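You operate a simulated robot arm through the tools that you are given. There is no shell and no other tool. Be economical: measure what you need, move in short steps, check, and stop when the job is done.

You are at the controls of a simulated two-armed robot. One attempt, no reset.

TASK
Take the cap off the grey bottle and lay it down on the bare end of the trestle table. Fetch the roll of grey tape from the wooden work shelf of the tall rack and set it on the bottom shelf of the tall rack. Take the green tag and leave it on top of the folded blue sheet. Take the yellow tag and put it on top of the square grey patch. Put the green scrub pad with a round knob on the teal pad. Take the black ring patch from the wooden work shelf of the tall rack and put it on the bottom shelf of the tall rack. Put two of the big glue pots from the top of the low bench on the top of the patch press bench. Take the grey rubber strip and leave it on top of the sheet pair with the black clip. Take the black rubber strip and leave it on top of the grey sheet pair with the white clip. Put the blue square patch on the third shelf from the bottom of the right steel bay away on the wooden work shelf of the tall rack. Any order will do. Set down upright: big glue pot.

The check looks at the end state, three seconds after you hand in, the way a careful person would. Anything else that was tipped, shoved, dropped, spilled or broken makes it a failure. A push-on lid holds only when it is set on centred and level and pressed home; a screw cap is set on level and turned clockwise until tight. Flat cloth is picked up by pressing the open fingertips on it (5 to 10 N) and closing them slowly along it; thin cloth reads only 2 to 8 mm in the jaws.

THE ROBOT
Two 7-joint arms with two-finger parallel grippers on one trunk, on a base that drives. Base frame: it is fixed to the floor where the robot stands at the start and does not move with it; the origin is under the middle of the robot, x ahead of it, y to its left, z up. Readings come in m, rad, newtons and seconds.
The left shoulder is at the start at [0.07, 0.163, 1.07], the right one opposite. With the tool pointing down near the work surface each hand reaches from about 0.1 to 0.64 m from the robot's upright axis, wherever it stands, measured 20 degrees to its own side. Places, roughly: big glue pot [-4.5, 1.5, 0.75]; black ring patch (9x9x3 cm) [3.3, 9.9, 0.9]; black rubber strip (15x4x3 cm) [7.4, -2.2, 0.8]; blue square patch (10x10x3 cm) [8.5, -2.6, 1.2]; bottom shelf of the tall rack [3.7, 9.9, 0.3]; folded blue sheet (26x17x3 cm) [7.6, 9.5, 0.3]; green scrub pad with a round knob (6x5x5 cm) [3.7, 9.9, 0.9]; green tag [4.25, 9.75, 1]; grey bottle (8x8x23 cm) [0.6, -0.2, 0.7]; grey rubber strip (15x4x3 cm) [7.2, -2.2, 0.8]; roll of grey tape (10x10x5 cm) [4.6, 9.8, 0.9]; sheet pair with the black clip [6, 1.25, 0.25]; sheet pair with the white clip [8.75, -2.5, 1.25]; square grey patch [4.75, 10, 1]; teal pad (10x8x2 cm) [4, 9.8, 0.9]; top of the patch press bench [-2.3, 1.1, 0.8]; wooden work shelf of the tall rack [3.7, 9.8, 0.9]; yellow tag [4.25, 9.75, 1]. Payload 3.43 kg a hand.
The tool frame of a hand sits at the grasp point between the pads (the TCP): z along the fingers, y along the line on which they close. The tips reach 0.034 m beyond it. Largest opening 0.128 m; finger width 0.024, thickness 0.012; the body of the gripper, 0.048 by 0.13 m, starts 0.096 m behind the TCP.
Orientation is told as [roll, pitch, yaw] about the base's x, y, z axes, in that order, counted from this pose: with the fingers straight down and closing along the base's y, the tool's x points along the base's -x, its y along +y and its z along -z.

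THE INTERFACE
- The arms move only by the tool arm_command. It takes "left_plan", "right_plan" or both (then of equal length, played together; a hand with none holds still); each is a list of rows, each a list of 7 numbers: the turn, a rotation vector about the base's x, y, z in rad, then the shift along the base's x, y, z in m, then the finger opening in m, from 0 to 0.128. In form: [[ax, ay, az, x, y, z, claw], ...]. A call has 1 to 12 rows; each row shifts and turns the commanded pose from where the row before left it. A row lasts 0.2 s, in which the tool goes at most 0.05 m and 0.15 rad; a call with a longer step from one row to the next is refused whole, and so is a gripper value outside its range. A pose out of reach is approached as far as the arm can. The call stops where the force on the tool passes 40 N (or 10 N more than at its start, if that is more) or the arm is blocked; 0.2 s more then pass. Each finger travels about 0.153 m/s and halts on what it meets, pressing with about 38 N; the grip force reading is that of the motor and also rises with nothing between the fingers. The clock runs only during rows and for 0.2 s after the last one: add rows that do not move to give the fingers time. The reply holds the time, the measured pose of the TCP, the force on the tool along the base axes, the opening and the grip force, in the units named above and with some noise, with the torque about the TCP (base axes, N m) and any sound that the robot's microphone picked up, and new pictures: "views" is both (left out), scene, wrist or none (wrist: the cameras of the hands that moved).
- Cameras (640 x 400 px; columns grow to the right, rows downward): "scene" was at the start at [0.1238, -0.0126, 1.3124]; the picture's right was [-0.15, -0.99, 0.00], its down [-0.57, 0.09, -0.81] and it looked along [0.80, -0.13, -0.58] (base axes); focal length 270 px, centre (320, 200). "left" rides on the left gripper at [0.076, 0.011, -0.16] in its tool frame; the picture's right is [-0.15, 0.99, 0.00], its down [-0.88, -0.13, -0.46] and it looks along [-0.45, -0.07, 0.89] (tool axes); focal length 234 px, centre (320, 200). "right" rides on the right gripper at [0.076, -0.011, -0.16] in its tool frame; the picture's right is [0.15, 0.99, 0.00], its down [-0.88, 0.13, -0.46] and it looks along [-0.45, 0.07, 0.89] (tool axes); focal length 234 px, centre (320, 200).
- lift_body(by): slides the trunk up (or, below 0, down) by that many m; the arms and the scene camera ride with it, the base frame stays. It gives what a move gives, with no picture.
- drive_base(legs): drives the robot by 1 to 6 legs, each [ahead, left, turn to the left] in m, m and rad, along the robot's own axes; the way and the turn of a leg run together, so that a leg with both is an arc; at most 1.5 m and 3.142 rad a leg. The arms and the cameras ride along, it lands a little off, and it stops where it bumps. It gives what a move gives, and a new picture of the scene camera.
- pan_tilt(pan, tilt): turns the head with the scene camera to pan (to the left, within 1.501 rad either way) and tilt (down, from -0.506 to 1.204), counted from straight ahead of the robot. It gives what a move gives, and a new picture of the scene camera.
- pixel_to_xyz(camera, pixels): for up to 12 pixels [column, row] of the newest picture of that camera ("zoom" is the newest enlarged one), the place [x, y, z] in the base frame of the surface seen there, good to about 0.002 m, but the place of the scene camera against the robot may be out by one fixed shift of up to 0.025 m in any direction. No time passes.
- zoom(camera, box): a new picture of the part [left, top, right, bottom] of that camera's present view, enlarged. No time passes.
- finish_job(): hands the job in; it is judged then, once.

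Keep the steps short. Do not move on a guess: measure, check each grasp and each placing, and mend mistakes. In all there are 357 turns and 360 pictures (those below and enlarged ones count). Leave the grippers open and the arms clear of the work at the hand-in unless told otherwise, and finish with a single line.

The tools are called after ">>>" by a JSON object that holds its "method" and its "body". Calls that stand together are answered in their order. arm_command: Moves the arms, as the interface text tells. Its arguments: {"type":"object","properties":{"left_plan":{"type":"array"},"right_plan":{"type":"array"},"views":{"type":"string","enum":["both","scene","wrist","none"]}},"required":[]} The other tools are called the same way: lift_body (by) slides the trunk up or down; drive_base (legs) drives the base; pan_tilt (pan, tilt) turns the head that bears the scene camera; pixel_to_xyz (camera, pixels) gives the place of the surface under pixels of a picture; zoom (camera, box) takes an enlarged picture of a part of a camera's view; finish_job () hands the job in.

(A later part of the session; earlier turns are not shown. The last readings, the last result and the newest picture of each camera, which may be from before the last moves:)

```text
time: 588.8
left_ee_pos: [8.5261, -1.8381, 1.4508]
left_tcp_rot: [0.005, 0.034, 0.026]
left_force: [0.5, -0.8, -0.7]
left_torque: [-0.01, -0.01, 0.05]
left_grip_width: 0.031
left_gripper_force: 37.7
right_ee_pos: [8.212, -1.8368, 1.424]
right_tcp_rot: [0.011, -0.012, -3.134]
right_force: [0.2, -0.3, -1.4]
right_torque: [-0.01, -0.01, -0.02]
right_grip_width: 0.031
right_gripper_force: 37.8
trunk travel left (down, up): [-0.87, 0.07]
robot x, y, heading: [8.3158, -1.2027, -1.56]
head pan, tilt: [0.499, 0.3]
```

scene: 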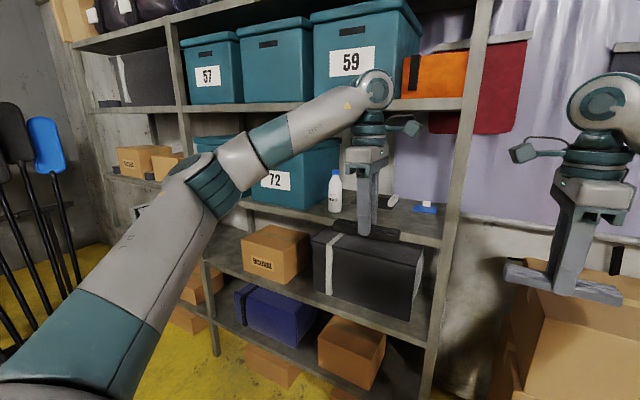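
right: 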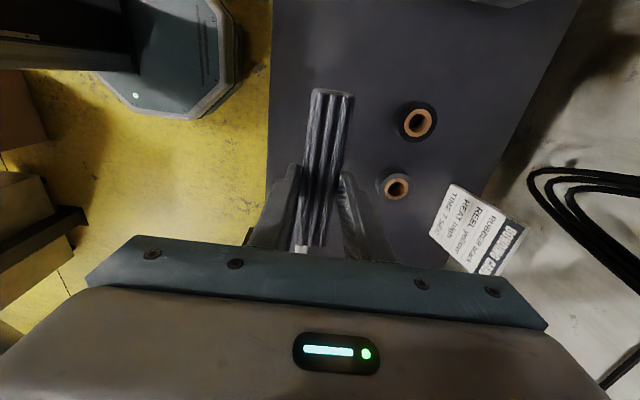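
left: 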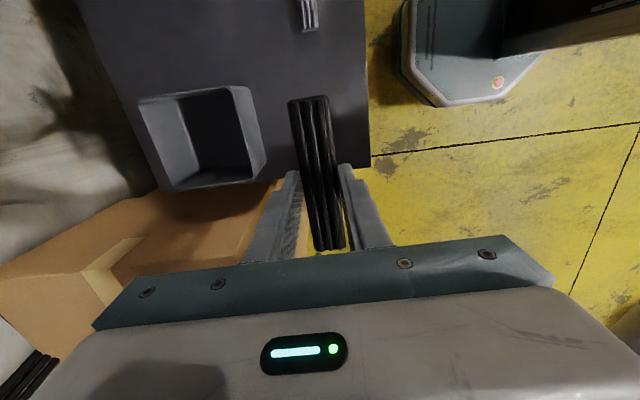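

>>> {"method": "zoom", "body": {"camera": "scene", "box": [320, 90, 480, 250]}}

>>> {"method": "pixel_to_xyz", "body": {"camera": "scene", "pixels": [[430, 108], [430, 100], [425, 208], [393, 200], [340, 205], [440, 240], [430, 235], [355, 215], [410, 205], [335, 180], [455, 200]]}}

```text
2.50 times, centred on (400, 170) of scene
```

zoom: 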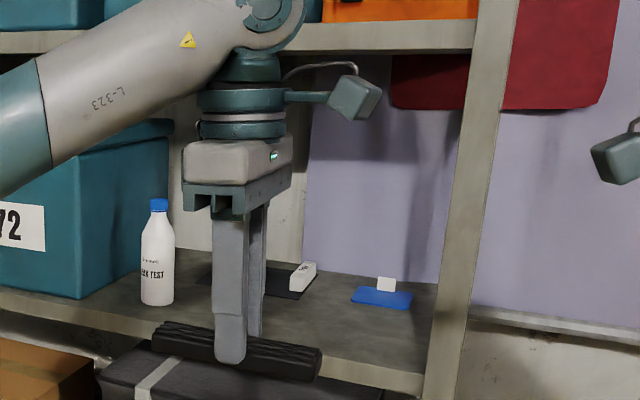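

```text
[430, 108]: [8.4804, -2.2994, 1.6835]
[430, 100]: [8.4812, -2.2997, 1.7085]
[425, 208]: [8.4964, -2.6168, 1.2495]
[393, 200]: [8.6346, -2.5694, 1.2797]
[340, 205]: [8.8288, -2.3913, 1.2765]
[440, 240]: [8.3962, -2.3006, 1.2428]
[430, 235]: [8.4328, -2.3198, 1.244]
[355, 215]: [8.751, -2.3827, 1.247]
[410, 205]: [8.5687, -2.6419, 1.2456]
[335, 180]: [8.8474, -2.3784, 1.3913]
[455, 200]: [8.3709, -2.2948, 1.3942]
```

The sheet pair lies at about x 8.62–8.79, y≈-2.57, with its white clip at (8.635,-2.57). A bottle stands in front at (8.82,-2.39). The third shelf top is about 1.23, with 0.43 m of clearance above. I'll retract the right hand to the side first, and lower the left to entry height.

>>> {"method": "arm_command", "body": {"right_plan": [[0, 0, 0, -0.025, 0.03, 0, 0.02], [0, 0, 0, -0.025, 0.03, 0, 0.02], [0, 0, 0, -0.025, 0.03, 0, 0.02], [0, 0, 0, -0.025, 0.03, 0, 0.02], [0, 0, 0, -0.025, 0.03, 0, 0.02], [0, 0, 0, -0.025, 0.03, 0, 0.02], [0, 0, 0, -0.025, 0.03, 0, 0.02], [0, 0, 0, -0.025, 0.03, 0, 0.02]], "left_plan": [[0, 0, 0, 0, 0, -0.015, 0.02], [0, 0, 0, 0, 0, -0.015, 0.02], [0, 0, 0, 0, 0, -0.015, 0.02], [0, 0, 0, 0, 0, -0.015, 0.02], [0, 0, 0, 0, 0, -0.015, 0.02], [0, 0, 0, 0, 0, -0.015, 0.02], [0, 0, 0, 0, 0, -0.015, 0.02], [0, 0, 0, 0, 0, -0.015, 0.02]], "views": "both"}}

```text
time: 590.6
left_ee_pos: [8.5263, -1.836, 1.3324]
left_tcp_rot: [0.002, 0.032, 0.025]
left_force: [-0.2, -0.9, -0.7]
left_torque: [-0.03, -0.03, -0.01]
left_grip_width: 0.0312
left_gripper_force: 37.8
right_ee_pos: [8.009, -1.5963, 1.4266]
right_tcp_rot: [0.015, -0.01, -3.134]
right_force: [0.1, 0.5, -1.1]
right_torque: [-0.04, -0.04, 0.01]
right_grip_width: 0.0311
right_gripper_force: 38.3
trunk travel left (down, up): [-0.87, 0.07]
robot x, y, heading: [8.3121, -1.2037, -1.563]
head pan, tilt: [0.499, 0.3]
```

scene: 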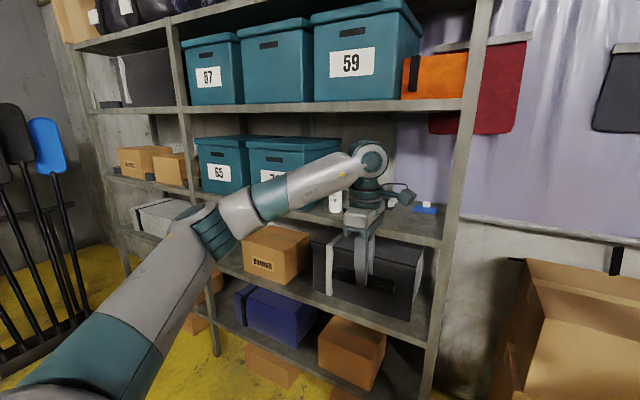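
right: 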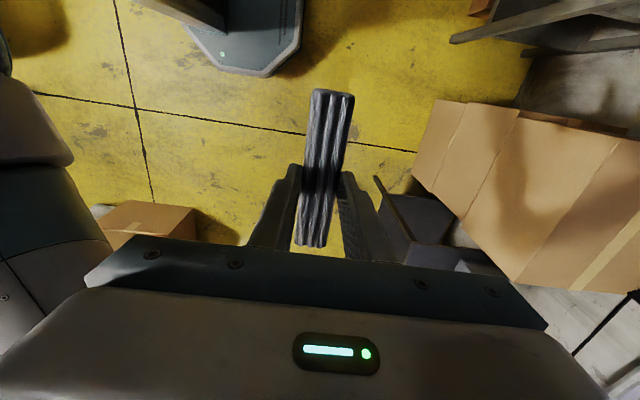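
left: 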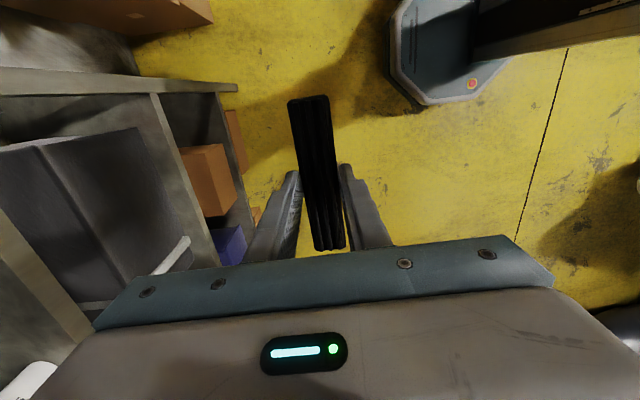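

I'll shift left 0.17 m, then drive in part-way and check.

>>> {"method": "drive_base", "body": {"legs": [[0, 0.165, 0], [0.45, 0, 0]]}}

>>> {"method": "zoom", "body": {"camera": "left", "box": [0, 0, 640, 400]}}

```text
time: 594.3
left_ee_pos: [8.6925, -2.2814, 1.3306]
left_tcp_rot: [0.004, 0.034, 0.023]
left_force: [0.0, 1.3, -0.8]
left_torque: [0.0, -0.03, -0.02]
left_grip_width: 0.0311
left_gripper_force: 37.4
right_ee_pos: [8.1767, -2.0396, 1.426]
right_tcp_rot: [0.014, -0.009, -3.137]
right_force: [-0.2, 0.6, -1.0]
right_torque: [0.0, -0.01, 0.01]
right_grip_width: 0.0312
right_gripper_force: 38.1
trunk travel left (down, up): [-0.87, 0.07]
robot x, y, heading: [8.483, -1.6464, -1.566]
head pan, tilt: [0.499, 0.3]
```

scene: 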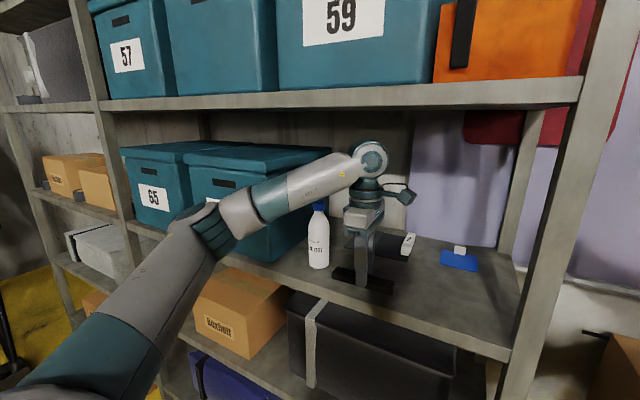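

```text
1.00 times, centred on (320, 200) of left (not enlarged: the box is as wide or as high as the picture)
```

zoom: 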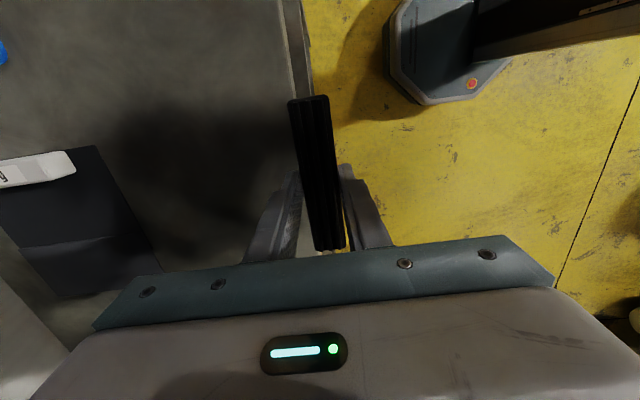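

>>> {"method": "pixel_to_xyz", "body": {"camera": "zoom", "pixels": [[70, 162], [30, 172], [98, 150], [155, 262], [80, 200], [80, 250], [5, 230], [30, 290], [10, 190], [200, 120]]}}

>>> {"method": "zoom", "body": {"camera": "scene", "box": [290, 180, 490, 300]}}

```text
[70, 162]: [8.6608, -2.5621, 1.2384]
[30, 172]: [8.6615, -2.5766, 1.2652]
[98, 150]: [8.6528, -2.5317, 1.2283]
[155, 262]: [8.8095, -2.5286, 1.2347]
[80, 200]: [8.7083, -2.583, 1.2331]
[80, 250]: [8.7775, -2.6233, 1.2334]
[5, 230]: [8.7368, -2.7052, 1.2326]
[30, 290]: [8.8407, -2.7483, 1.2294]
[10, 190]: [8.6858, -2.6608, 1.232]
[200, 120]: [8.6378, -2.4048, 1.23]
```

```text
3.20 times, centred on (390, 240) of scene
```

zoom: 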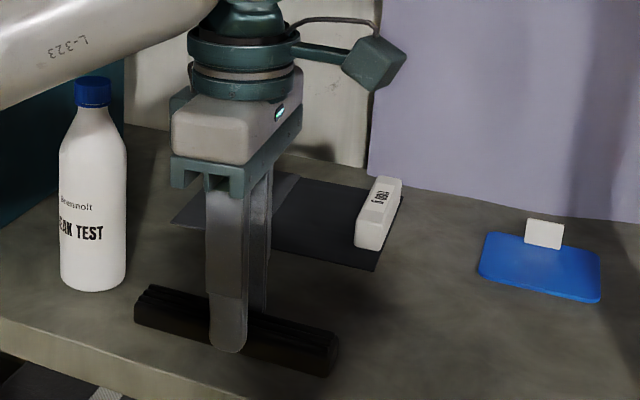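

The sheet covers x 8.65–8.81, y -2.53 to -2.74 (top 1.233), with the white clip along its west edge. The strip fits better lengthwise, so I'll turn the left hand back 90°.

>>> {"method": "arm_command", "body": {"left_plan": [[0, 0, -0.145, 0, 0.01, 0, 0.02], [0, 0, -0.145, 0, 0.01, 0, 0.02], [0, 0, -0.145, 0, 0.01, 0, 0.02], [0, 0, -0.145, 0, 0, 0, 0.02], [0, 0, -0.145, 0, 0, 0, 0.02], [0, 0, -0.145, 0, 0, 0, 0.02], [0, 0, -0.145, 0, 0, 0, 0.02], [0, 0, -0.145, 0, 0, 0, 0.02], [0, 0, -0.145, 0, 0, 0, 0.02], [0, 0, -0.145, 0, 0, 0, 0.02], [0, 0, -0.145, 0, 0, 0, 0.02], [0, 0, 0, 0, 0, 0, 0.02]], "views": "both"}}

```text
time: 596.9
left_ee_pos: [8.6927, -2.2532, 1.3297]
left_tcp_rot: [0.002, 0.035, -1.574]
left_force: [-1.1, 0.0, -1.7]
left_torque: [-0.02, -0.02, 0.0]
left_grip_width: 0.0311
left_gripper_force: 38.1
right_ee_pos: [8.1771, -2.0422, 1.4265]
right_tcp_rot: [0.013, -0.012, -3.137]
right_force: [-0.2, 1.3, -1.2]
right_torque: [-0.01, 0.0, 0.0]
right_grip_width: 0.031
right_gripper_force: 37.8
trunk travel left (down, up): [-0.87, 0.07]
robot x, y, heading: [8.4779, -1.6479, -1.567]
head pan, tilt: [0.499, 0.3]
```

scene: 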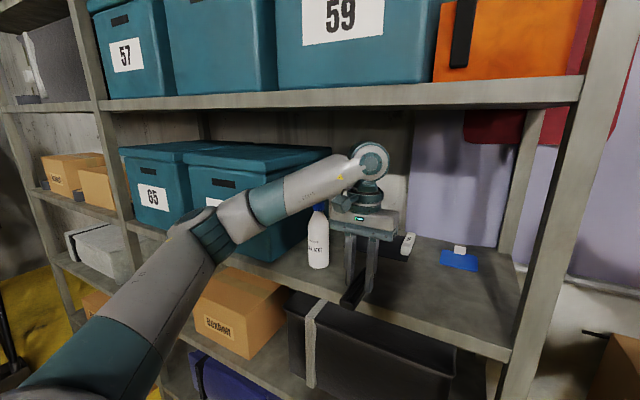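
left: 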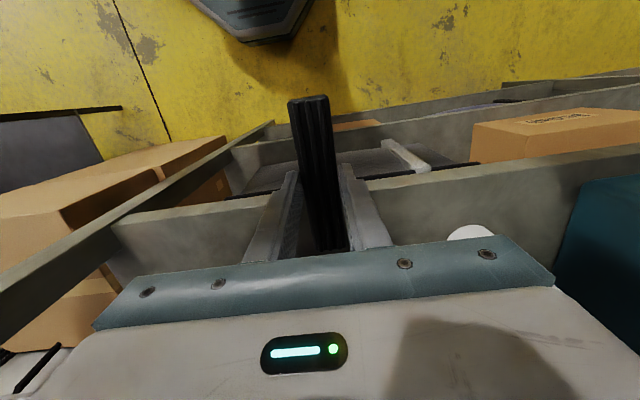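

I'll measure the bin, bottle and my elbow before going in.

>>> {"method": "pixel_to_xyz", "body": {"camera": "scene", "pixels": [[318, 205], [317, 250], [240, 240], [325, 152], [270, 160], [205, 230], [250, 205], [340, 160], [370, 150], [300, 230]]}}

```text
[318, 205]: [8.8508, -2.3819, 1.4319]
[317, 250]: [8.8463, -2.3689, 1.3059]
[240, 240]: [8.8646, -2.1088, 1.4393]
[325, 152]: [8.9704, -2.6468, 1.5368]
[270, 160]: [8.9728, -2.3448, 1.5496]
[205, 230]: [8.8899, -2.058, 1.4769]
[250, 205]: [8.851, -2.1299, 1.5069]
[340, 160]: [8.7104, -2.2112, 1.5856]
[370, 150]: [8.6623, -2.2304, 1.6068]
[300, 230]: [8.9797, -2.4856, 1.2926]
```

The elbow is at (8.87,-2.09,1.46), and the bottle top is about 1.42 at (8.85,-2.38). I'll move the base right 8 cm and extend the arm so the elbow comes in, then check again.

>>> {"method": "drive_base", "body": {"legs": [[0, -0.09, 0]]}}

>>> {"method": "arm_command", "body": {"left_plan": [[0, 0, 0, 0.03, -0.02, 0, 0.02], [0, 0, 0, 0.03, -0.02, 0, 0.02], [0, 0, 0, 0.03, -0.02, 0, 0.02], [0, 0, 0, 0.03, -0.02, 0, 0.02], [0, 0, 0, 0, -0.02, 0, 0.02], [0, 0, 0, 0, 0, 0, 0.02]], "views": "scene"}}

```text
time: 598.0
left_ee_pos: [8.6113, -2.252, 1.3292]
left_tcp_rot: [-0.001, 0.035, -1.569]
left_force: [0.5, 0.6, -1.2]
left_torque: [0.01, 0.07, -0.02]
left_grip_width: 0.0312
left_gripper_force: 38.1
right_ee_pos: [8.0954, -2.0435, 1.4269]
right_tcp_rot: [0.013, -0.016, -3.135]
right_force: [1.0, -0.5, -1.3]
right_torque: [0.0, 0.09, -0.03]
right_grip_width: 0.0312
right_gripper_force: 37.9
trunk travel left (down, up): [-0.87, 0.07]
robot x, y, heading: [8.3913, -1.6487, -1.561]
head pan, tilt: [0.499, 0.3]
```

scene: 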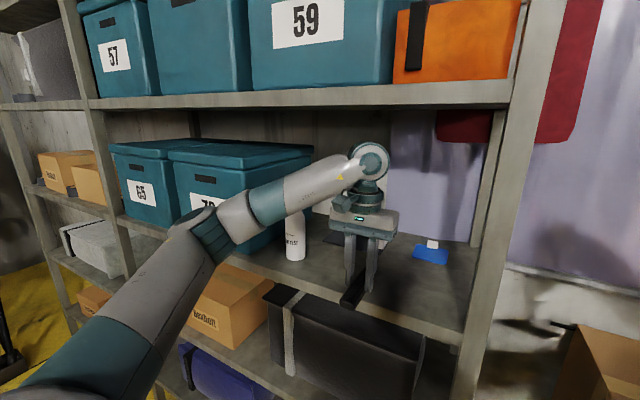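

```text
time: 599.4
left_ee_pos: [8.7251, -2.3534, 1.3316]
left_tcp_rot: [0.005, 0.038, -1.57]
left_force: [-0.1, 0.8, -0.4]
left_torque: [-0.03, -0.02, 0.0]
left_grip_width: 0.0309
left_gripper_force: 37.9
right_ee_pos: [8.0897, -2.0437, 1.4255]
right_tcp_rot: [0.012, -0.01, -3.134]
right_force: [0.1, 0.1, -1.0]
right_torque: [-0.03, -0.01, 0.0]
right_grip_width: 0.031
right_gripper_force: 38.0
trunk travel left (down, up): [-0.87, 0.07]
robot x, y, heading: [8.3939, -1.6496, -1.561]
head pan, tilt: [0.499, 0.3]
```

scene: 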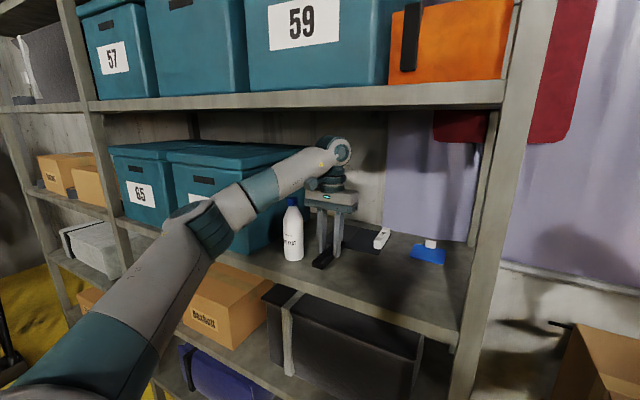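

>>> {"method": "pixel_to_xyz", "body": {"camera": "scene", "pixels": [[205, 225], [185, 215], [235, 200], [265, 185], [300, 170], [292, 205], [292, 240]]}}

>>> {"method": "zoom", "body": {"camera": "scene", "box": [250, 120, 470, 300]}}

```text
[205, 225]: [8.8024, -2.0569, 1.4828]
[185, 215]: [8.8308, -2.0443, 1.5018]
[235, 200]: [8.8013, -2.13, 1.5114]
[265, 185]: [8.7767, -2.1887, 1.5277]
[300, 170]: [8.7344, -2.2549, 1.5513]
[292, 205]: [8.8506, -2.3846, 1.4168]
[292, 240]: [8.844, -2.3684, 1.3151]
```

```text
2.22 times, centred on (360, 210) of scene
```

zoom: 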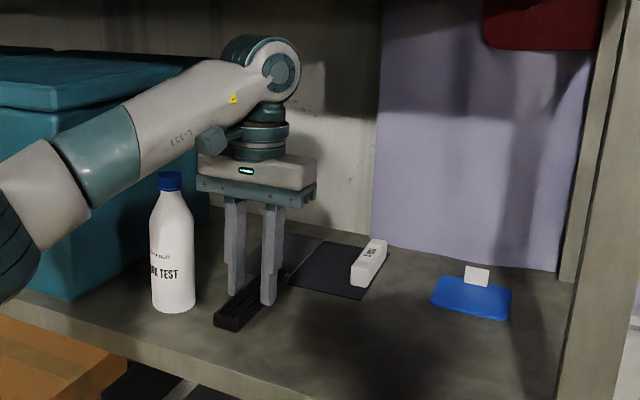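

The elbow clears the bottle. I'll drive 0.15 m further and extend the arm the rest.

>>> {"method": "drive_base", "body": {"legs": [[0.15, 0, 0]]}}

>>> {"method": "arm_command", "body": {"left_plan": [[0, 0, 0, 0.007, -0.03, 0, 0.02], [0, 0, 0, 0.007, -0.03, 0, 0.02], [0, 0, 0, 0.004, -0.03, 0, 0.02], [0, 0, 0, 0, -0.02, 0, 0.02], [0, 0, 0, 0, 0, 0, 0.02]], "views": "both"}}

```text
time: 600.8
left_ee_pos: [8.7297, -2.5005, 1.3325]
left_tcp_rot: [0.003, 0.032, -1.565]
left_force: [0.1, 0.9, -0.6]
left_torque: [-0.01, 0.0, 0.02]
left_grip_width: 0.031
left_gripper_force: 38.0
right_ee_pos: [8.0912, -2.1929, 1.4275]
right_tcp_rot: [0.014, -0.011, -3.132]
right_force: [-0.3, 0.6, -1.3]
right_torque: [0.01, -0.01, 0.03]
right_grip_width: 0.0311
right_gripper_force: 38.1
trunk travel left (down, up): [-0.87, 0.07]
robot x, y, heading: [8.3947, -1.8002, -1.558]
head pan, tilt: [0.499, 0.3]
```

scene: 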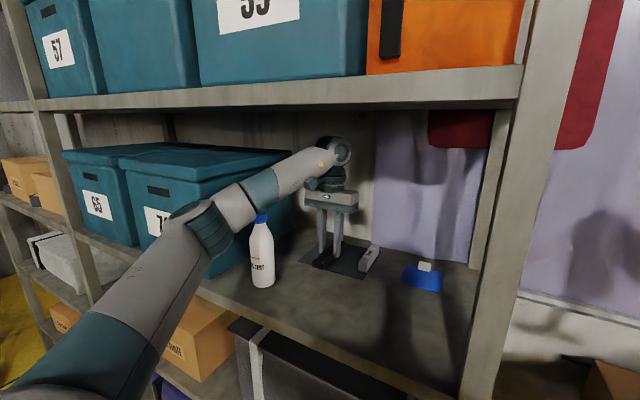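

```text
time: 602.0
left_ee_pos: [8.7486, -2.5902, 1.3252]
left_tcp_rot: [0.004, 0.034, -1.565]
left_force: [-0.1, -0.4, -0.3]
left_torque: [0.02, 0.0, 0.0]
left_grip_width: 0.0311
left_gripper_force: 37.5
left hand out of reach, approached as far as the arm can: row 3, 4
right_ee_pos: [8.0922, -2.196, 1.4267]
right_tcp_rot: [0.015, -0.009, -3.13]
right_force: [-0.4, 0.5, -0.8]
right_torque: [0.0, -0.01, -0.03]
right_grip_width: 0.0311
right_gripper_force: 38.2
trunk travel left (down, up): [-0.87, 0.07]
robot x, y, heading: [8.3927, -1.7997, -1.551]
head pan, tilt: [0.499, 0.3]
```

scene: 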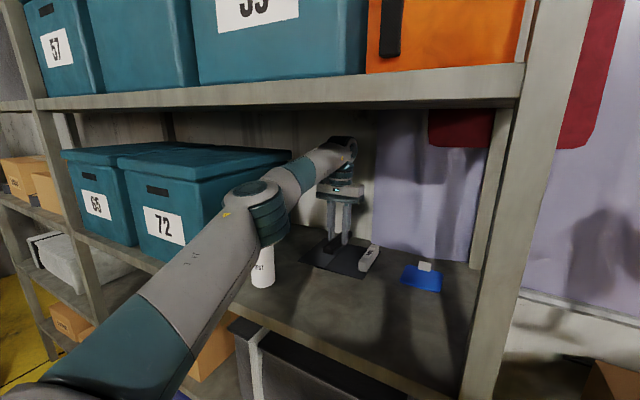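
left: 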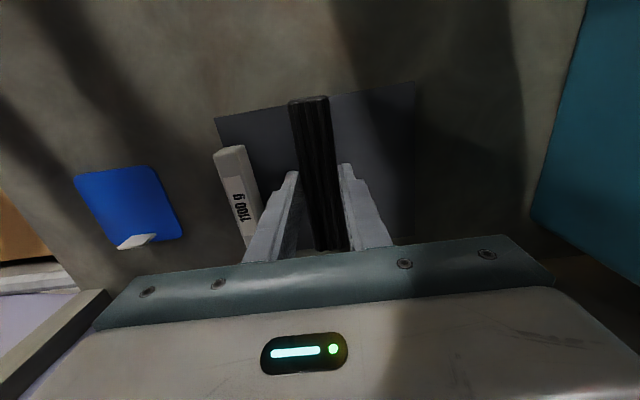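

>>> {"method": "pixel_to_xyz", "body": {"camera": "scene", "pixels": [[255, 190], [265, 215], [272, 240], [240, 215], [262, 270], [330, 240]]}}

>>> {"method": "pixel_to_xyz", "body": {"camera": "left", "pixels": [[218, 120], [412, 85], [235, 160], [255, 220], [310, 98], [325, 240], [400, 230]]}}

```text
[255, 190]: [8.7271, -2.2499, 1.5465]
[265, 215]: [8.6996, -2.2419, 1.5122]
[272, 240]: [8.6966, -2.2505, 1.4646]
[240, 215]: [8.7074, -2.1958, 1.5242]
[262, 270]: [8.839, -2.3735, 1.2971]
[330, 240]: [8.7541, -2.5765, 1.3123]
```

```text
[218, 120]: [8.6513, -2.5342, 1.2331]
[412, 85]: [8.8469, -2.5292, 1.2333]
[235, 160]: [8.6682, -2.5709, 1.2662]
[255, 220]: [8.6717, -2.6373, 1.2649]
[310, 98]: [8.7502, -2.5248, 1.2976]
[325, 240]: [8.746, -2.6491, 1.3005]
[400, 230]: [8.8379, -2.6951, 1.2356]
```

The strip is over the sheet (x 8.65–8.845, y from -2.53). I'll drive 3.5 cm more so it sits well on, then lower.

>>> {"method": "drive_base", "body": {"legs": [[0.035, 0, 0]]}}

>>> {"method": "arm_command", "body": {"left_plan": [[0, 0, 0, 0, 0, -0.02, 0.02], [0, 0, 0, 0, 0, -0.015, 0.02], [0, 0, 0, 0, 0, -0.008, 0.02], [0, 0, 0, 0, 0, 0, 0.02]], "views": "both"}}

```text
time: 602.9
left_ee_pos: [8.747, -2.6159, 1.3318]
left_tcp_rot: [0.004, 0.026, -1.566]
left_force: [-0.3, 1.6, -0.4]
left_torque: [-0.14, 0.0, 0.0]
left_grip_width: 0.0309
left_gripper_force: 38.7
right_ee_pos: [8.0922, -2.2198, 1.4283]
right_tcp_rot: [0.02, -0.011, -3.134]
right_force: [0.4, 1.0, -0.5]
right_torque: [-0.11, 0.04, 0.0]
right_grip_width: 0.0311
right_gripper_force: 38.2
trunk travel left (down, up): [-0.87, 0.07]
robot x, y, heading: [8.3941, -1.8332, -1.561]
head pan, tilt: [0.499, 0.3]
```

scene: 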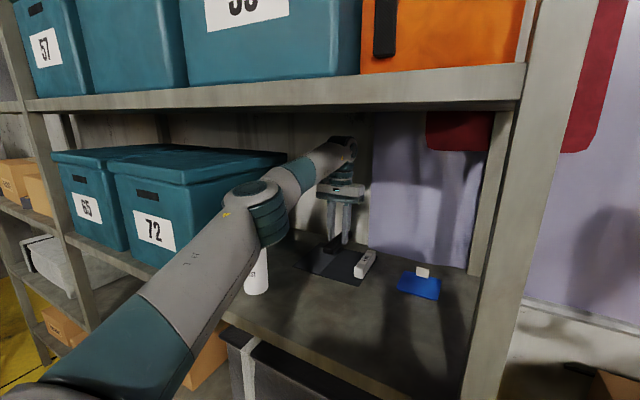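

```text
time: 603.9
left_ee_pos: [8.7472, -2.6266, 1.2805]
left_tcp_rot: [0.002, 0.033, -1.566]
left_force: [-1.1, -0.9, -0.9]
left_torque: [0.02, -0.02, -0.01]
left_grip_width: 0.031
left_gripper_force: 37.9
right_ee_pos: [8.0917, -2.2307, 1.4248]
right_tcp_rot: [0.013, -0.01, -3.133]
right_force: [-0.4, -0.6, -2.0]
right_torque: [0.02, 0.02, 0.02]
right_grip_width: 0.0311
right_gripper_force: 37.7
trunk travel left (down, up): [-0.87, 0.07]
robot x, y, heading: [8.3942, -1.8349, -1.559]
head pan, tilt: [0.499, 0.3]
```

scene: 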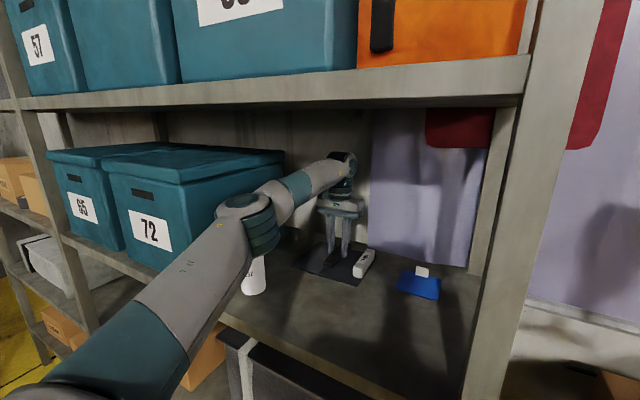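
left: 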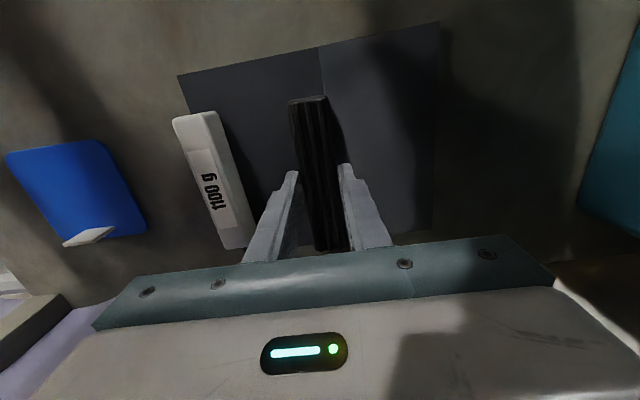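

>>> {"method": "arm_command", "body": {"left_plan": [[0, 0, 0, 0, 0, -0.004, 0.02], [0, 0, 0, 0, 0, -0.003, 0.02], [0, 0, 0, 0, 0, -0.002, 0.02], [0, 0, 0, 0, 0, 0, 0.02]], "views": "none"}}

```text
time: 604.9
left_ee_pos: [8.747, -2.6242, 1.2761]
left_tcp_rot: [0.003, 0.03, -1.565]
left_force: [4.8, -7.7, 19.7]
left_torque: [0.74, -0.11, -0.17]
left_grip_width: 0.0311
left_gripper_force: 37.9
right_ee_pos: [8.092, -2.2272, 1.4263]
right_tcp_rot: [0.015, -0.011, -3.133]
right_force: [-0.6, -0.4, -1.4]
right_torque: [0.02, 0.04, -0.01]
right_grip_width: 0.0311
right_gripper_force: 37.8
trunk travel left (down, up): [-0.87, 0.07]
robot x, y, heading: [8.3956, -1.8345, -1.558]
head pan, tilt: [0.499, 0.3]
```

It has touched down. I'll ease up, open, and rise 4 cm, then look.

>>> {"method": "arm_command", "body": {"left_plan": [[0, 0, 0, 0, 0, 0.002, 0.02], [0, 0, 0, 0, 0, 0, 0.035], [0, 0, 0, 0, 0, 0, 0.05], [0, 0, 0, 0, 0, 0.02, 0.05], [0, 0, 0, 0, 0, 0.025, 0.05], [0, 0, 0, 0, 0, 0, 0.05]], "views": "both"}}

```text
time: 606.3
left_ee_pos: [8.7458, -2.6231, 1.3212]
left_tcp_rot: [0.004, 0.034, -1.566]
left_force: [0.4, 0.5, -0.5]
left_torque: [0.01, 0.01, -0.02]
left_grip_width: 0.05
left_gripper_force: 0.0
right_ee_pos: [8.0924, -2.228, 1.4269]
right_tcp_rot: [0.013, -0.011, -3.133]
right_force: [0.9, -0.8, -0.3]
right_torque: [0.0, -0.01, -0.01]
right_grip_width: 0.0311
right_gripper_force: 38.4
trunk travel left (down, up): [-0.87, 0.07]
robot x, y, heading: [8.3958, -1.8317, -1.56]
head pan, tilt: [0.499, 0.3]
```

scene: 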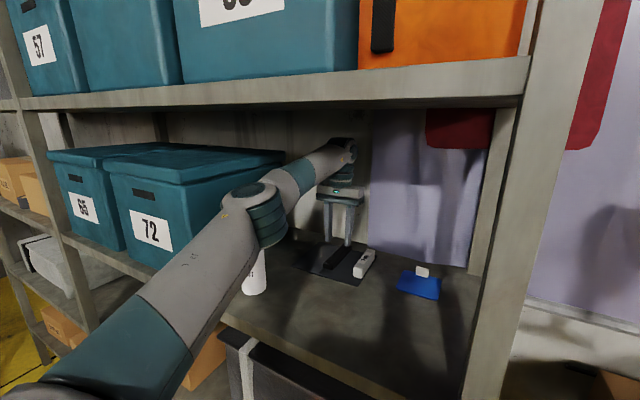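
left: 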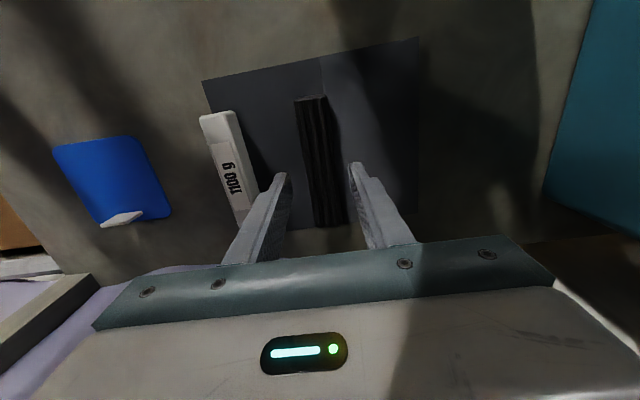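

The black strip lies on the sheet pair. Next is the blue patch, with a white tab at its rear. I'll measure it in the left view.

>>> {"method": "zoom", "body": {"camera": "left", "box": [40, 120, 200, 240]}}

>>> {"method": "pixel_to_xyz", "body": {"camera": "zoom", "pixels": [[325, 390], [290, 400], [360, 375], [230, 200], [90, 120], [380, 80], [450, 330], [240, 380], [320, 370]]}}

>>> {"method": "zoom", "body": {"camera": "scene", "box": [370, 240, 470, 310]}}

```text
3.33 times, centred on (120, 180) of left
```

zoom: 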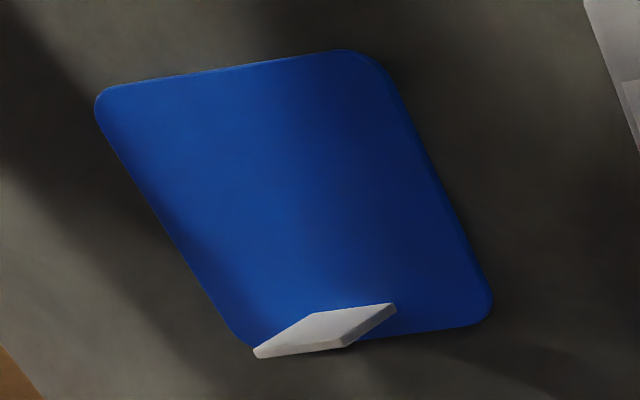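

```text
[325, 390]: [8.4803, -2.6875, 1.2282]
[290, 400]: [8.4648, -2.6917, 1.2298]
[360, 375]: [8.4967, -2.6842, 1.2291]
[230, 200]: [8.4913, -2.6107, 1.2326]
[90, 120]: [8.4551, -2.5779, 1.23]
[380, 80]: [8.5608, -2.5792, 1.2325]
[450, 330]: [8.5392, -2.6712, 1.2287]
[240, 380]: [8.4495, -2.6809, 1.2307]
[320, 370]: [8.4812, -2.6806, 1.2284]
```

```text
5.71 times, centred on (420, 275) of scene
```

zoom: 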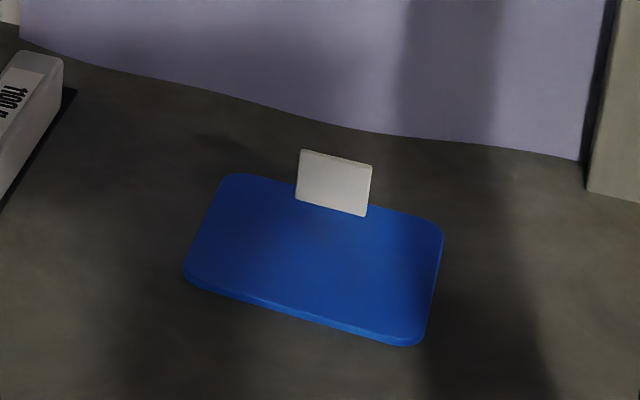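

>>> {"method": "pixel_to_xyz", "body": {"camera": "zoom", "pixels": [[335, 185], [303, 180], [365, 188], [335, 160], [335, 205], [330, 240], [230, 180], [440, 230], [190, 270], [420, 335]]}}

```text
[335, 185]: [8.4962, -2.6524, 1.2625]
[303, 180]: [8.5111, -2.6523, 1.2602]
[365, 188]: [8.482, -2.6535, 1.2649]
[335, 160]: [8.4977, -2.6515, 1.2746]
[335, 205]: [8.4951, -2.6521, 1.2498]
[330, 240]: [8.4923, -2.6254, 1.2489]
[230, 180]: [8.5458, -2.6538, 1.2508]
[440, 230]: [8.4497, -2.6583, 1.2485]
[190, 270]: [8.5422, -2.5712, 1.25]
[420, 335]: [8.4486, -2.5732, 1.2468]
```

The tab is at (8.497,-2.664), about 3.2 cm wide along x, with top at z≈1.262. I'll drive 4 cm closer and move the left hand over it above clip height.

>>> {"method": "arm_command", "body": {"left_plan": [[0, 0, 0, -0.035, 0.01, 0.01, 0.06], [0, 0, 0, -0.036, 0.01, 0, 0.06], [0, 0, 0, -0.036, 0, 0, 0.06], [0, 0, 0, -0.036, 0, 0, 0.06], [0, 0, 0, -0.036, 0, 0, 0.06], [0, 0, 0, -0.036, 0, 0, 0.06], [0, 0, 0, -0.034, 0, 0, 0.06], [0, 0, 0, 0, 0, 0, 0.06]], "views": "scene"}}

>>> {"method": "drive_base", "body": {"legs": [[0.045, 0, 0]]}}

>>> {"method": "zoom", "body": {"camera": "left", "box": [0, 0, 640, 400]}}

```text
time: 608.1
left_ee_pos: [8.4998, -2.6036, 1.3309]
left_tcp_rot: [0.004, 0.035, -1.566]
left_force: [-0.5, 0.4, 0.2]
left_torque: [0.02, 0.03, 0.01]
left_grip_width: 0.0598
left_gripper_force: 0.0
right_ee_pos: [8.0913, -2.2283, 1.4272]
right_tcp_rot: [0.014, -0.009, -3.133]
right_force: [-0.3, -0.1, -1.4]
right_torque: [-0.01, 0.01, -0.01]
right_grip_width: 0.0311
right_gripper_force: 37.8
trunk travel left (down, up): [-0.87, 0.07]
robot x, y, heading: [8.3939, -1.8352, -1.561]
head pan, tilt: [0.499, 0.3]
```

scene: 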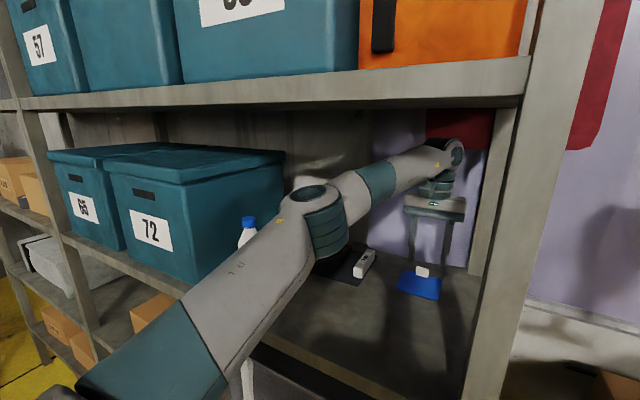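

```text
time: 609.0
left_ee_pos: [8.4993, -2.6383, 1.3368]
left_tcp_rot: [0.003, 0.024, -1.568]
left_force: [-0.3, 0.9, -0.1]
left_torque: [-0.09, 0.01, 0.02]
left_grip_width: 0.0601
left_gripper_force: 0.0
right_ee_pos: [8.0926, -2.2615, 1.4301]
right_tcp_rot: [0.024, -0.011, -3.134]
right_force: [0.2, 1.7, -0.3]
right_torque: [-0.16, -0.02, 0.01]
right_grip_width: 0.031
right_gripper_force: 37.7
trunk travel left (down, up): [-0.87, 0.07]
robot x, y, heading: [8.3937, -1.8805, -1.563]
head pan, tilt: [0.499, 0.3]
```

scene: 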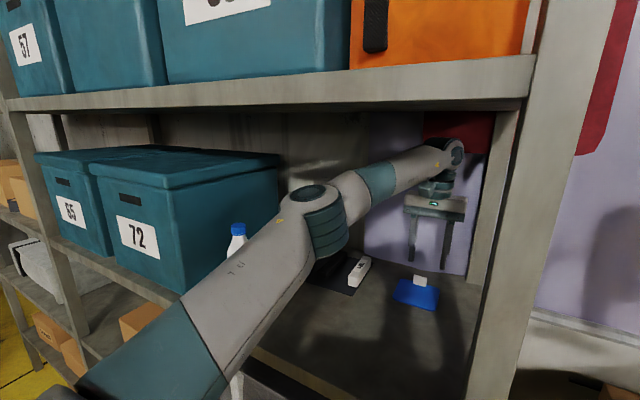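

```text
1.00 times, centred on (320, 200) of left (not enlarged: the box is as wide or as high as the picture)
```

zoom: 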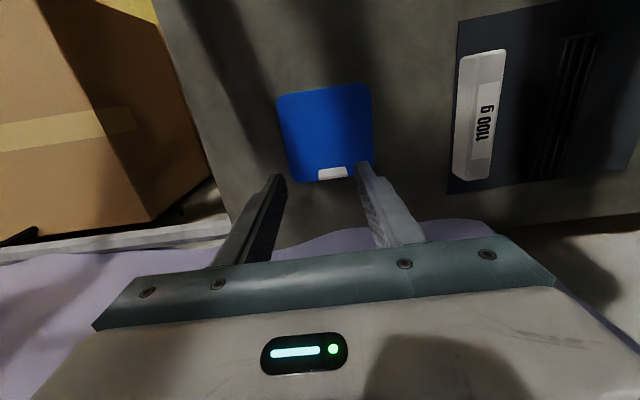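

>>> {"method": "pixel_to_xyz", "body": {"camera": "zoom", "pixels": [[332, 173], [320, 174], [345, 171], [332, 178], [332, 168], [330, 130]]}}

>>> {"method": "zoom", "body": {"camera": "left", "box": [270, 140, 390, 215]}}

```text
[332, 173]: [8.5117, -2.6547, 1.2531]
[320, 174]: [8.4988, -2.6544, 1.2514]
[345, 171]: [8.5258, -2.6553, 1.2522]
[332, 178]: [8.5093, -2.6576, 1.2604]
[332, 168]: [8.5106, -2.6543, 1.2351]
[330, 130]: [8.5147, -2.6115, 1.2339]
```

```text
5.33 times, centred on (330, 178) of left
```

zoom: 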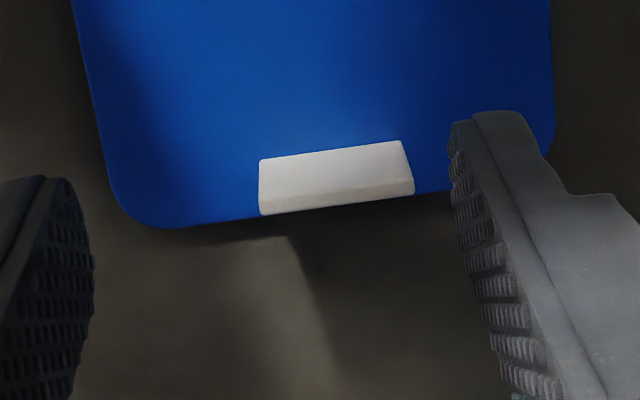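

The tab centre is (8.512,-2.657), z 1.234–1.26. I'll align and go down.

>>> {"method": "arm_command", "body": {"left_plan": [[0, 0, 0, 0.012, -0.01, 0, 0.06], [0, 0, 0, 0, 0, 0, 0.06]], "views": "wrist"}}

```text
time: 609.6
left_ee_pos: [8.5118, -2.654, 1.3348]
left_tcp_rot: [0.003, 0.027, -1.567]
left_force: [0.2, 0.9, -0.2]
left_torque: [-0.06, 0.01, 0.02]
left_grip_width: 0.06
left_gripper_force: 0.1
right_ee_pos: [8.0925, -2.2683, 1.4288]
right_tcp_rot: [0.018, -0.01, -3.133]
right_force: [0.3, 0.9, -0.6]
right_torque: [-0.07, -0.01, 0.01]
right_grip_width: 0.0312
right_gripper_force: 37.8
trunk travel left (down, up): [-0.87, 0.07]
robot x, y, heading: [8.392, -1.8758, -1.556]
head pan, tilt: [0.499, 0.3]
```

left: 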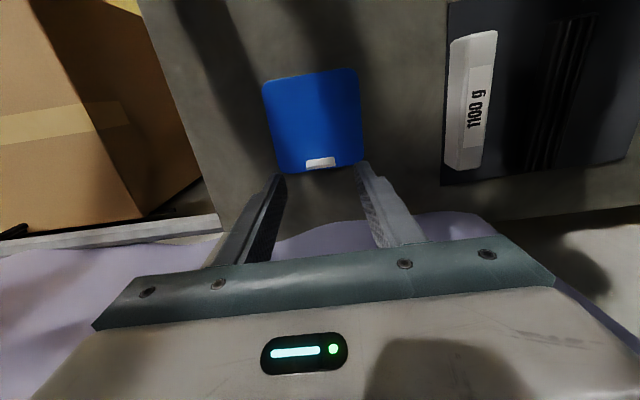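

>>> {"method": "arm_command", "body": {"left_plan": [[0, 0, 0, 0, 0.003, -0.03, 0.06], [0, 0, 0, 0, 0, -0.02, 0.06], [0, 0, 0, 0, 0, 0, 0.06], [0, 0, 0, 0, 0, 0, 0.06]], "views": "wrist"}}

>>> {"method": "zoom", "body": {"camera": "left", "box": [260, 130, 400, 220]}}

>>> {"method": "pixel_to_xyz", "body": {"camera": "zoom", "pixels": [[300, 200], [320, 200], [340, 200], [320, 180], [320, 220]]}}

```text
time: 610.6
left_ee_pos: [8.5125, -2.6555, 1.2804]
left_tcp_rot: [0.004, 0.034, -1.567]
left_force: [-0.3, -0.1, 0.0]
left_torque: [0.01, -0.02, 0.02]
left_grip_width: 0.06
left_gripper_force: 0.1
right_ee_pos: [8.0928, -2.2733, 1.4255]
right_tcp_rot: [0.014, -0.013, -3.133]
right_force: [-0.6, 0.4, -1.0]
right_torque: [-0.02, 0.01, 0.0]
right_grip_width: 0.0314
right_gripper_force: 38.4
trunk travel left (down, up): [-0.87, 0.07]
robot x, y, heading: [8.3946, -1.8801, -1.561]
head pan, tilt: [0.499, 0.3]
```

left: 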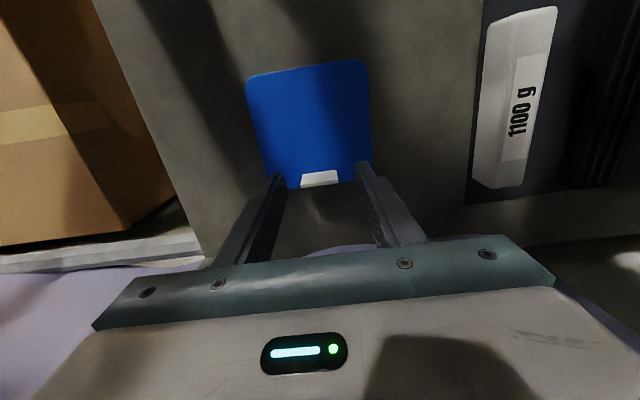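

```text
4.44 times, centred on (330, 175) of left
```

zoom: 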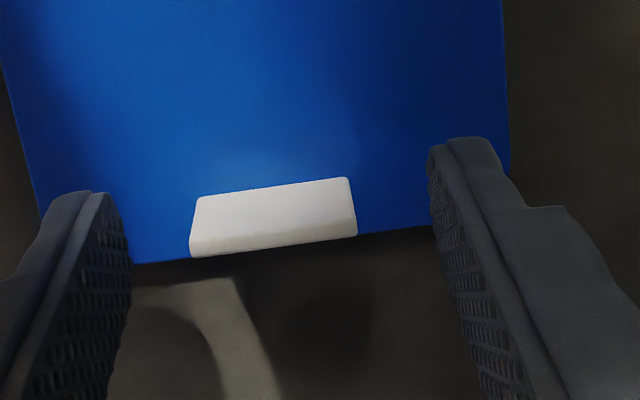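

```text
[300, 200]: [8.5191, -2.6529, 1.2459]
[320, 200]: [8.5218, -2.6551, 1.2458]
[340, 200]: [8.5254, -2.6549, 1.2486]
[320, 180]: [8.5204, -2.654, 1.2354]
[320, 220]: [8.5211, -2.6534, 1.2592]
```

>>> {"method": "arm_command", "body": {"left_plan": [[0, 0, 0, 0, -0.002, -0.008, 0.06], [0, 0, 0, 0, 0, 0, 0.045], [0, 0, 0, 0, 0, 0, 0.03], [0, 0, 0, 0, 0, 0, 0.02], [0, 0, 0, 0, 0, 0, 0.02], [0, 0, 0, 0, 0, 0.02, 0.02], [0, 0, 0, 0, 0, 0.02, 0.02], [0, 0, 0, 0, 0, 0, 0.02]], "views": "both"}}

```text
time: 612.4
left_ee_pos: [8.5118, -2.6567, 1.3136]
left_tcp_rot: [0.004, 0.034, -1.564]
left_force: [0.0, -0.3, -1.0]
left_torque: [-0.03, -0.02, -0.01]
left_grip_width: 0.0311
left_gripper_force: 37.6
right_ee_pos: [8.0931, -2.2726, 1.4248]
right_tcp_rot: [0.014, -0.011, -3.134]
right_force: [0.1, 0.0, -1.2]
right_torque: [0.04, -0.04, 0.03]
right_grip_width: 0.0309
right_gripper_force: 38.0
trunk travel left (down, up): [-0.87, 0.07]
robot x, y, heading: [8.3949, -1.8775, -1.559]
head pan, tilt: [0.499, 0.3]
```

scene: 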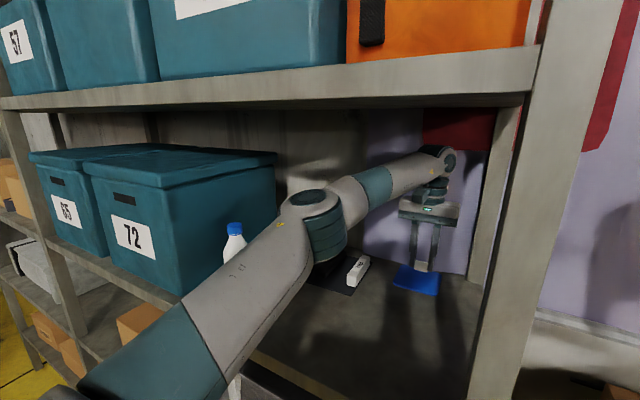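
left: 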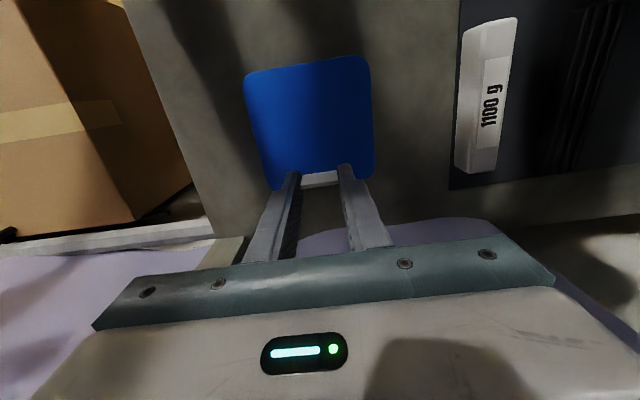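

The blue patch is held by its tab. I'll back straight out, tuck the right arm forward, and lower the trunk.

>>> {"method": "drive_base", "body": {"legs": [[-0.3, 0, 0], [-0.22, 0, 0]]}}

>>> {"method": "arm_command", "body": {"right_plan": [[0, 0, 0, 0.02, -0.03, 0, 0.02], [0, 0, 0, 0.02, -0.03, 0, 0.02], [0, 0, 0, 0.02, -0.03, 0, 0.02], [0, 0, 0, 0.02, -0.03, 0, 0.02], [0, 0, 0, 0.02, -0.03, 0, 0.02], [0, 0, 0, 0.02, -0.03, 0, 0.02], [0, 0, 0, 0.02, -0.03, 0, 0.02], [0, 0, 0, 0.01, -0.02, 0, 0.02]], "views": "none"}}

>>> {"method": "pan_tilt", "body": {"pan": 0.3, "tilt": 0.3}}

```text
time: 615.7
left_ee_pos: [8.5054, -2.1461, 1.3111]
left_tcp_rot: [0.004, 0.036, -1.565]
left_force: [0.2, -0.2, -1.1]
left_torque: [-0.01, 0.02, -0.01]
left_grip_width: 0.0309
left_gripper_force: 37.6
right_ee_pos: [8.0852, -1.7633, 1.426]
right_tcp_rot: [0.012, -0.011, -3.13]
right_force: [-0.2, -1.1, -0.9]
right_torque: [0.05, 0.0, 0.01]
right_grip_width: 0.0312
right_gripper_force: 38.4
trunk travel left (down, up): [-0.87, 0.07]
robot x, y, heading: [8.3864, -1.3659, -1.563]
head pan, tilt: [0.499, 0.3]
```

scene: 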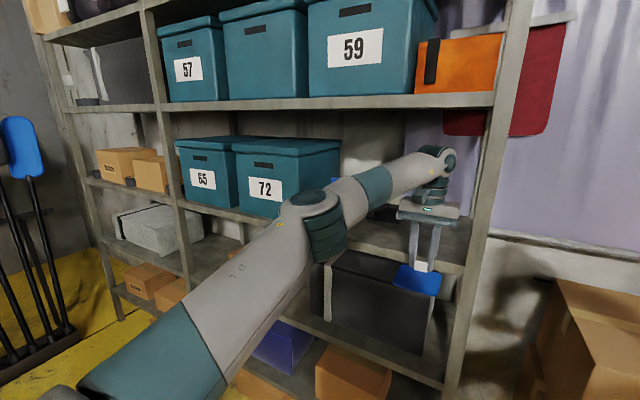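

```text
time: 617.5
left_ee_pos: [8.5065, -2.1439, 1.3127]
left_tcp_rot: [0.003, 0.033, -1.566]
left_force: [-0.2, -0.8, -0.8]
left_torque: [0.0, 0.01, -0.01]
left_grip_width: 0.0311
left_gripper_force: 38.1
right_ee_pos: [8.2361, -1.9921, 1.4263]
right_tcp_rot: [0.015, -0.01, -3.131]
right_force: [0.4, 0.5, -0.7]
right_torque: [0.02, 0.02, 0.03]
right_grip_width: 0.0312
right_gripper_force: 38.0
trunk travel left (down, up): [-0.87, 0.07]
robot x, y, heading: [8.3879, -1.3637, -1.557]
head pan, tilt: [0.499, 0.3]
```

```text
time: 618.2
left_ee_pos: [8.5061, -2.1426, 1.3139]
left_tcp_rot: [0.002, 0.032, -1.566]
left_force: [-0.3, -0.5, 1.2]
left_torque: [-0.02, 0.0, 0.01]
left_grip_width: 0.0309
left_gripper_force: 37.6
right_ee_pos: [8.235, -1.9903, 1.4259]
right_tcp_rot: [0.014, -0.012, -3.13]
right_force: [0.4, -1.2, -1.5]
right_torque: [0.0, -0.01, 0.01]
right_grip_width: 0.0311
right_gripper_force: 38.0
trunk travel left (down, up): [-0.87, 0.07]
robot x, y, heading: [8.389, -1.3626, -1.56]
head pan, tilt: [0.3, 0.3]
```

scene: 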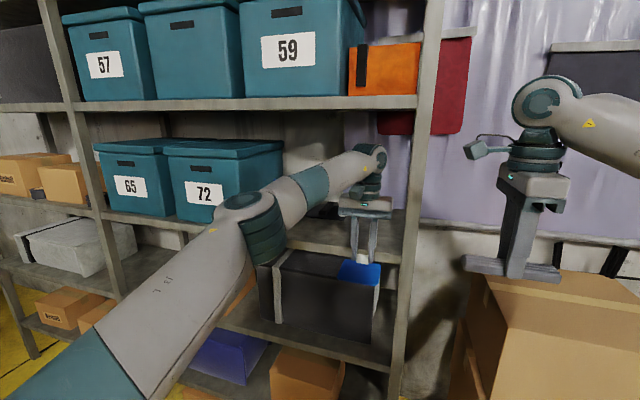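

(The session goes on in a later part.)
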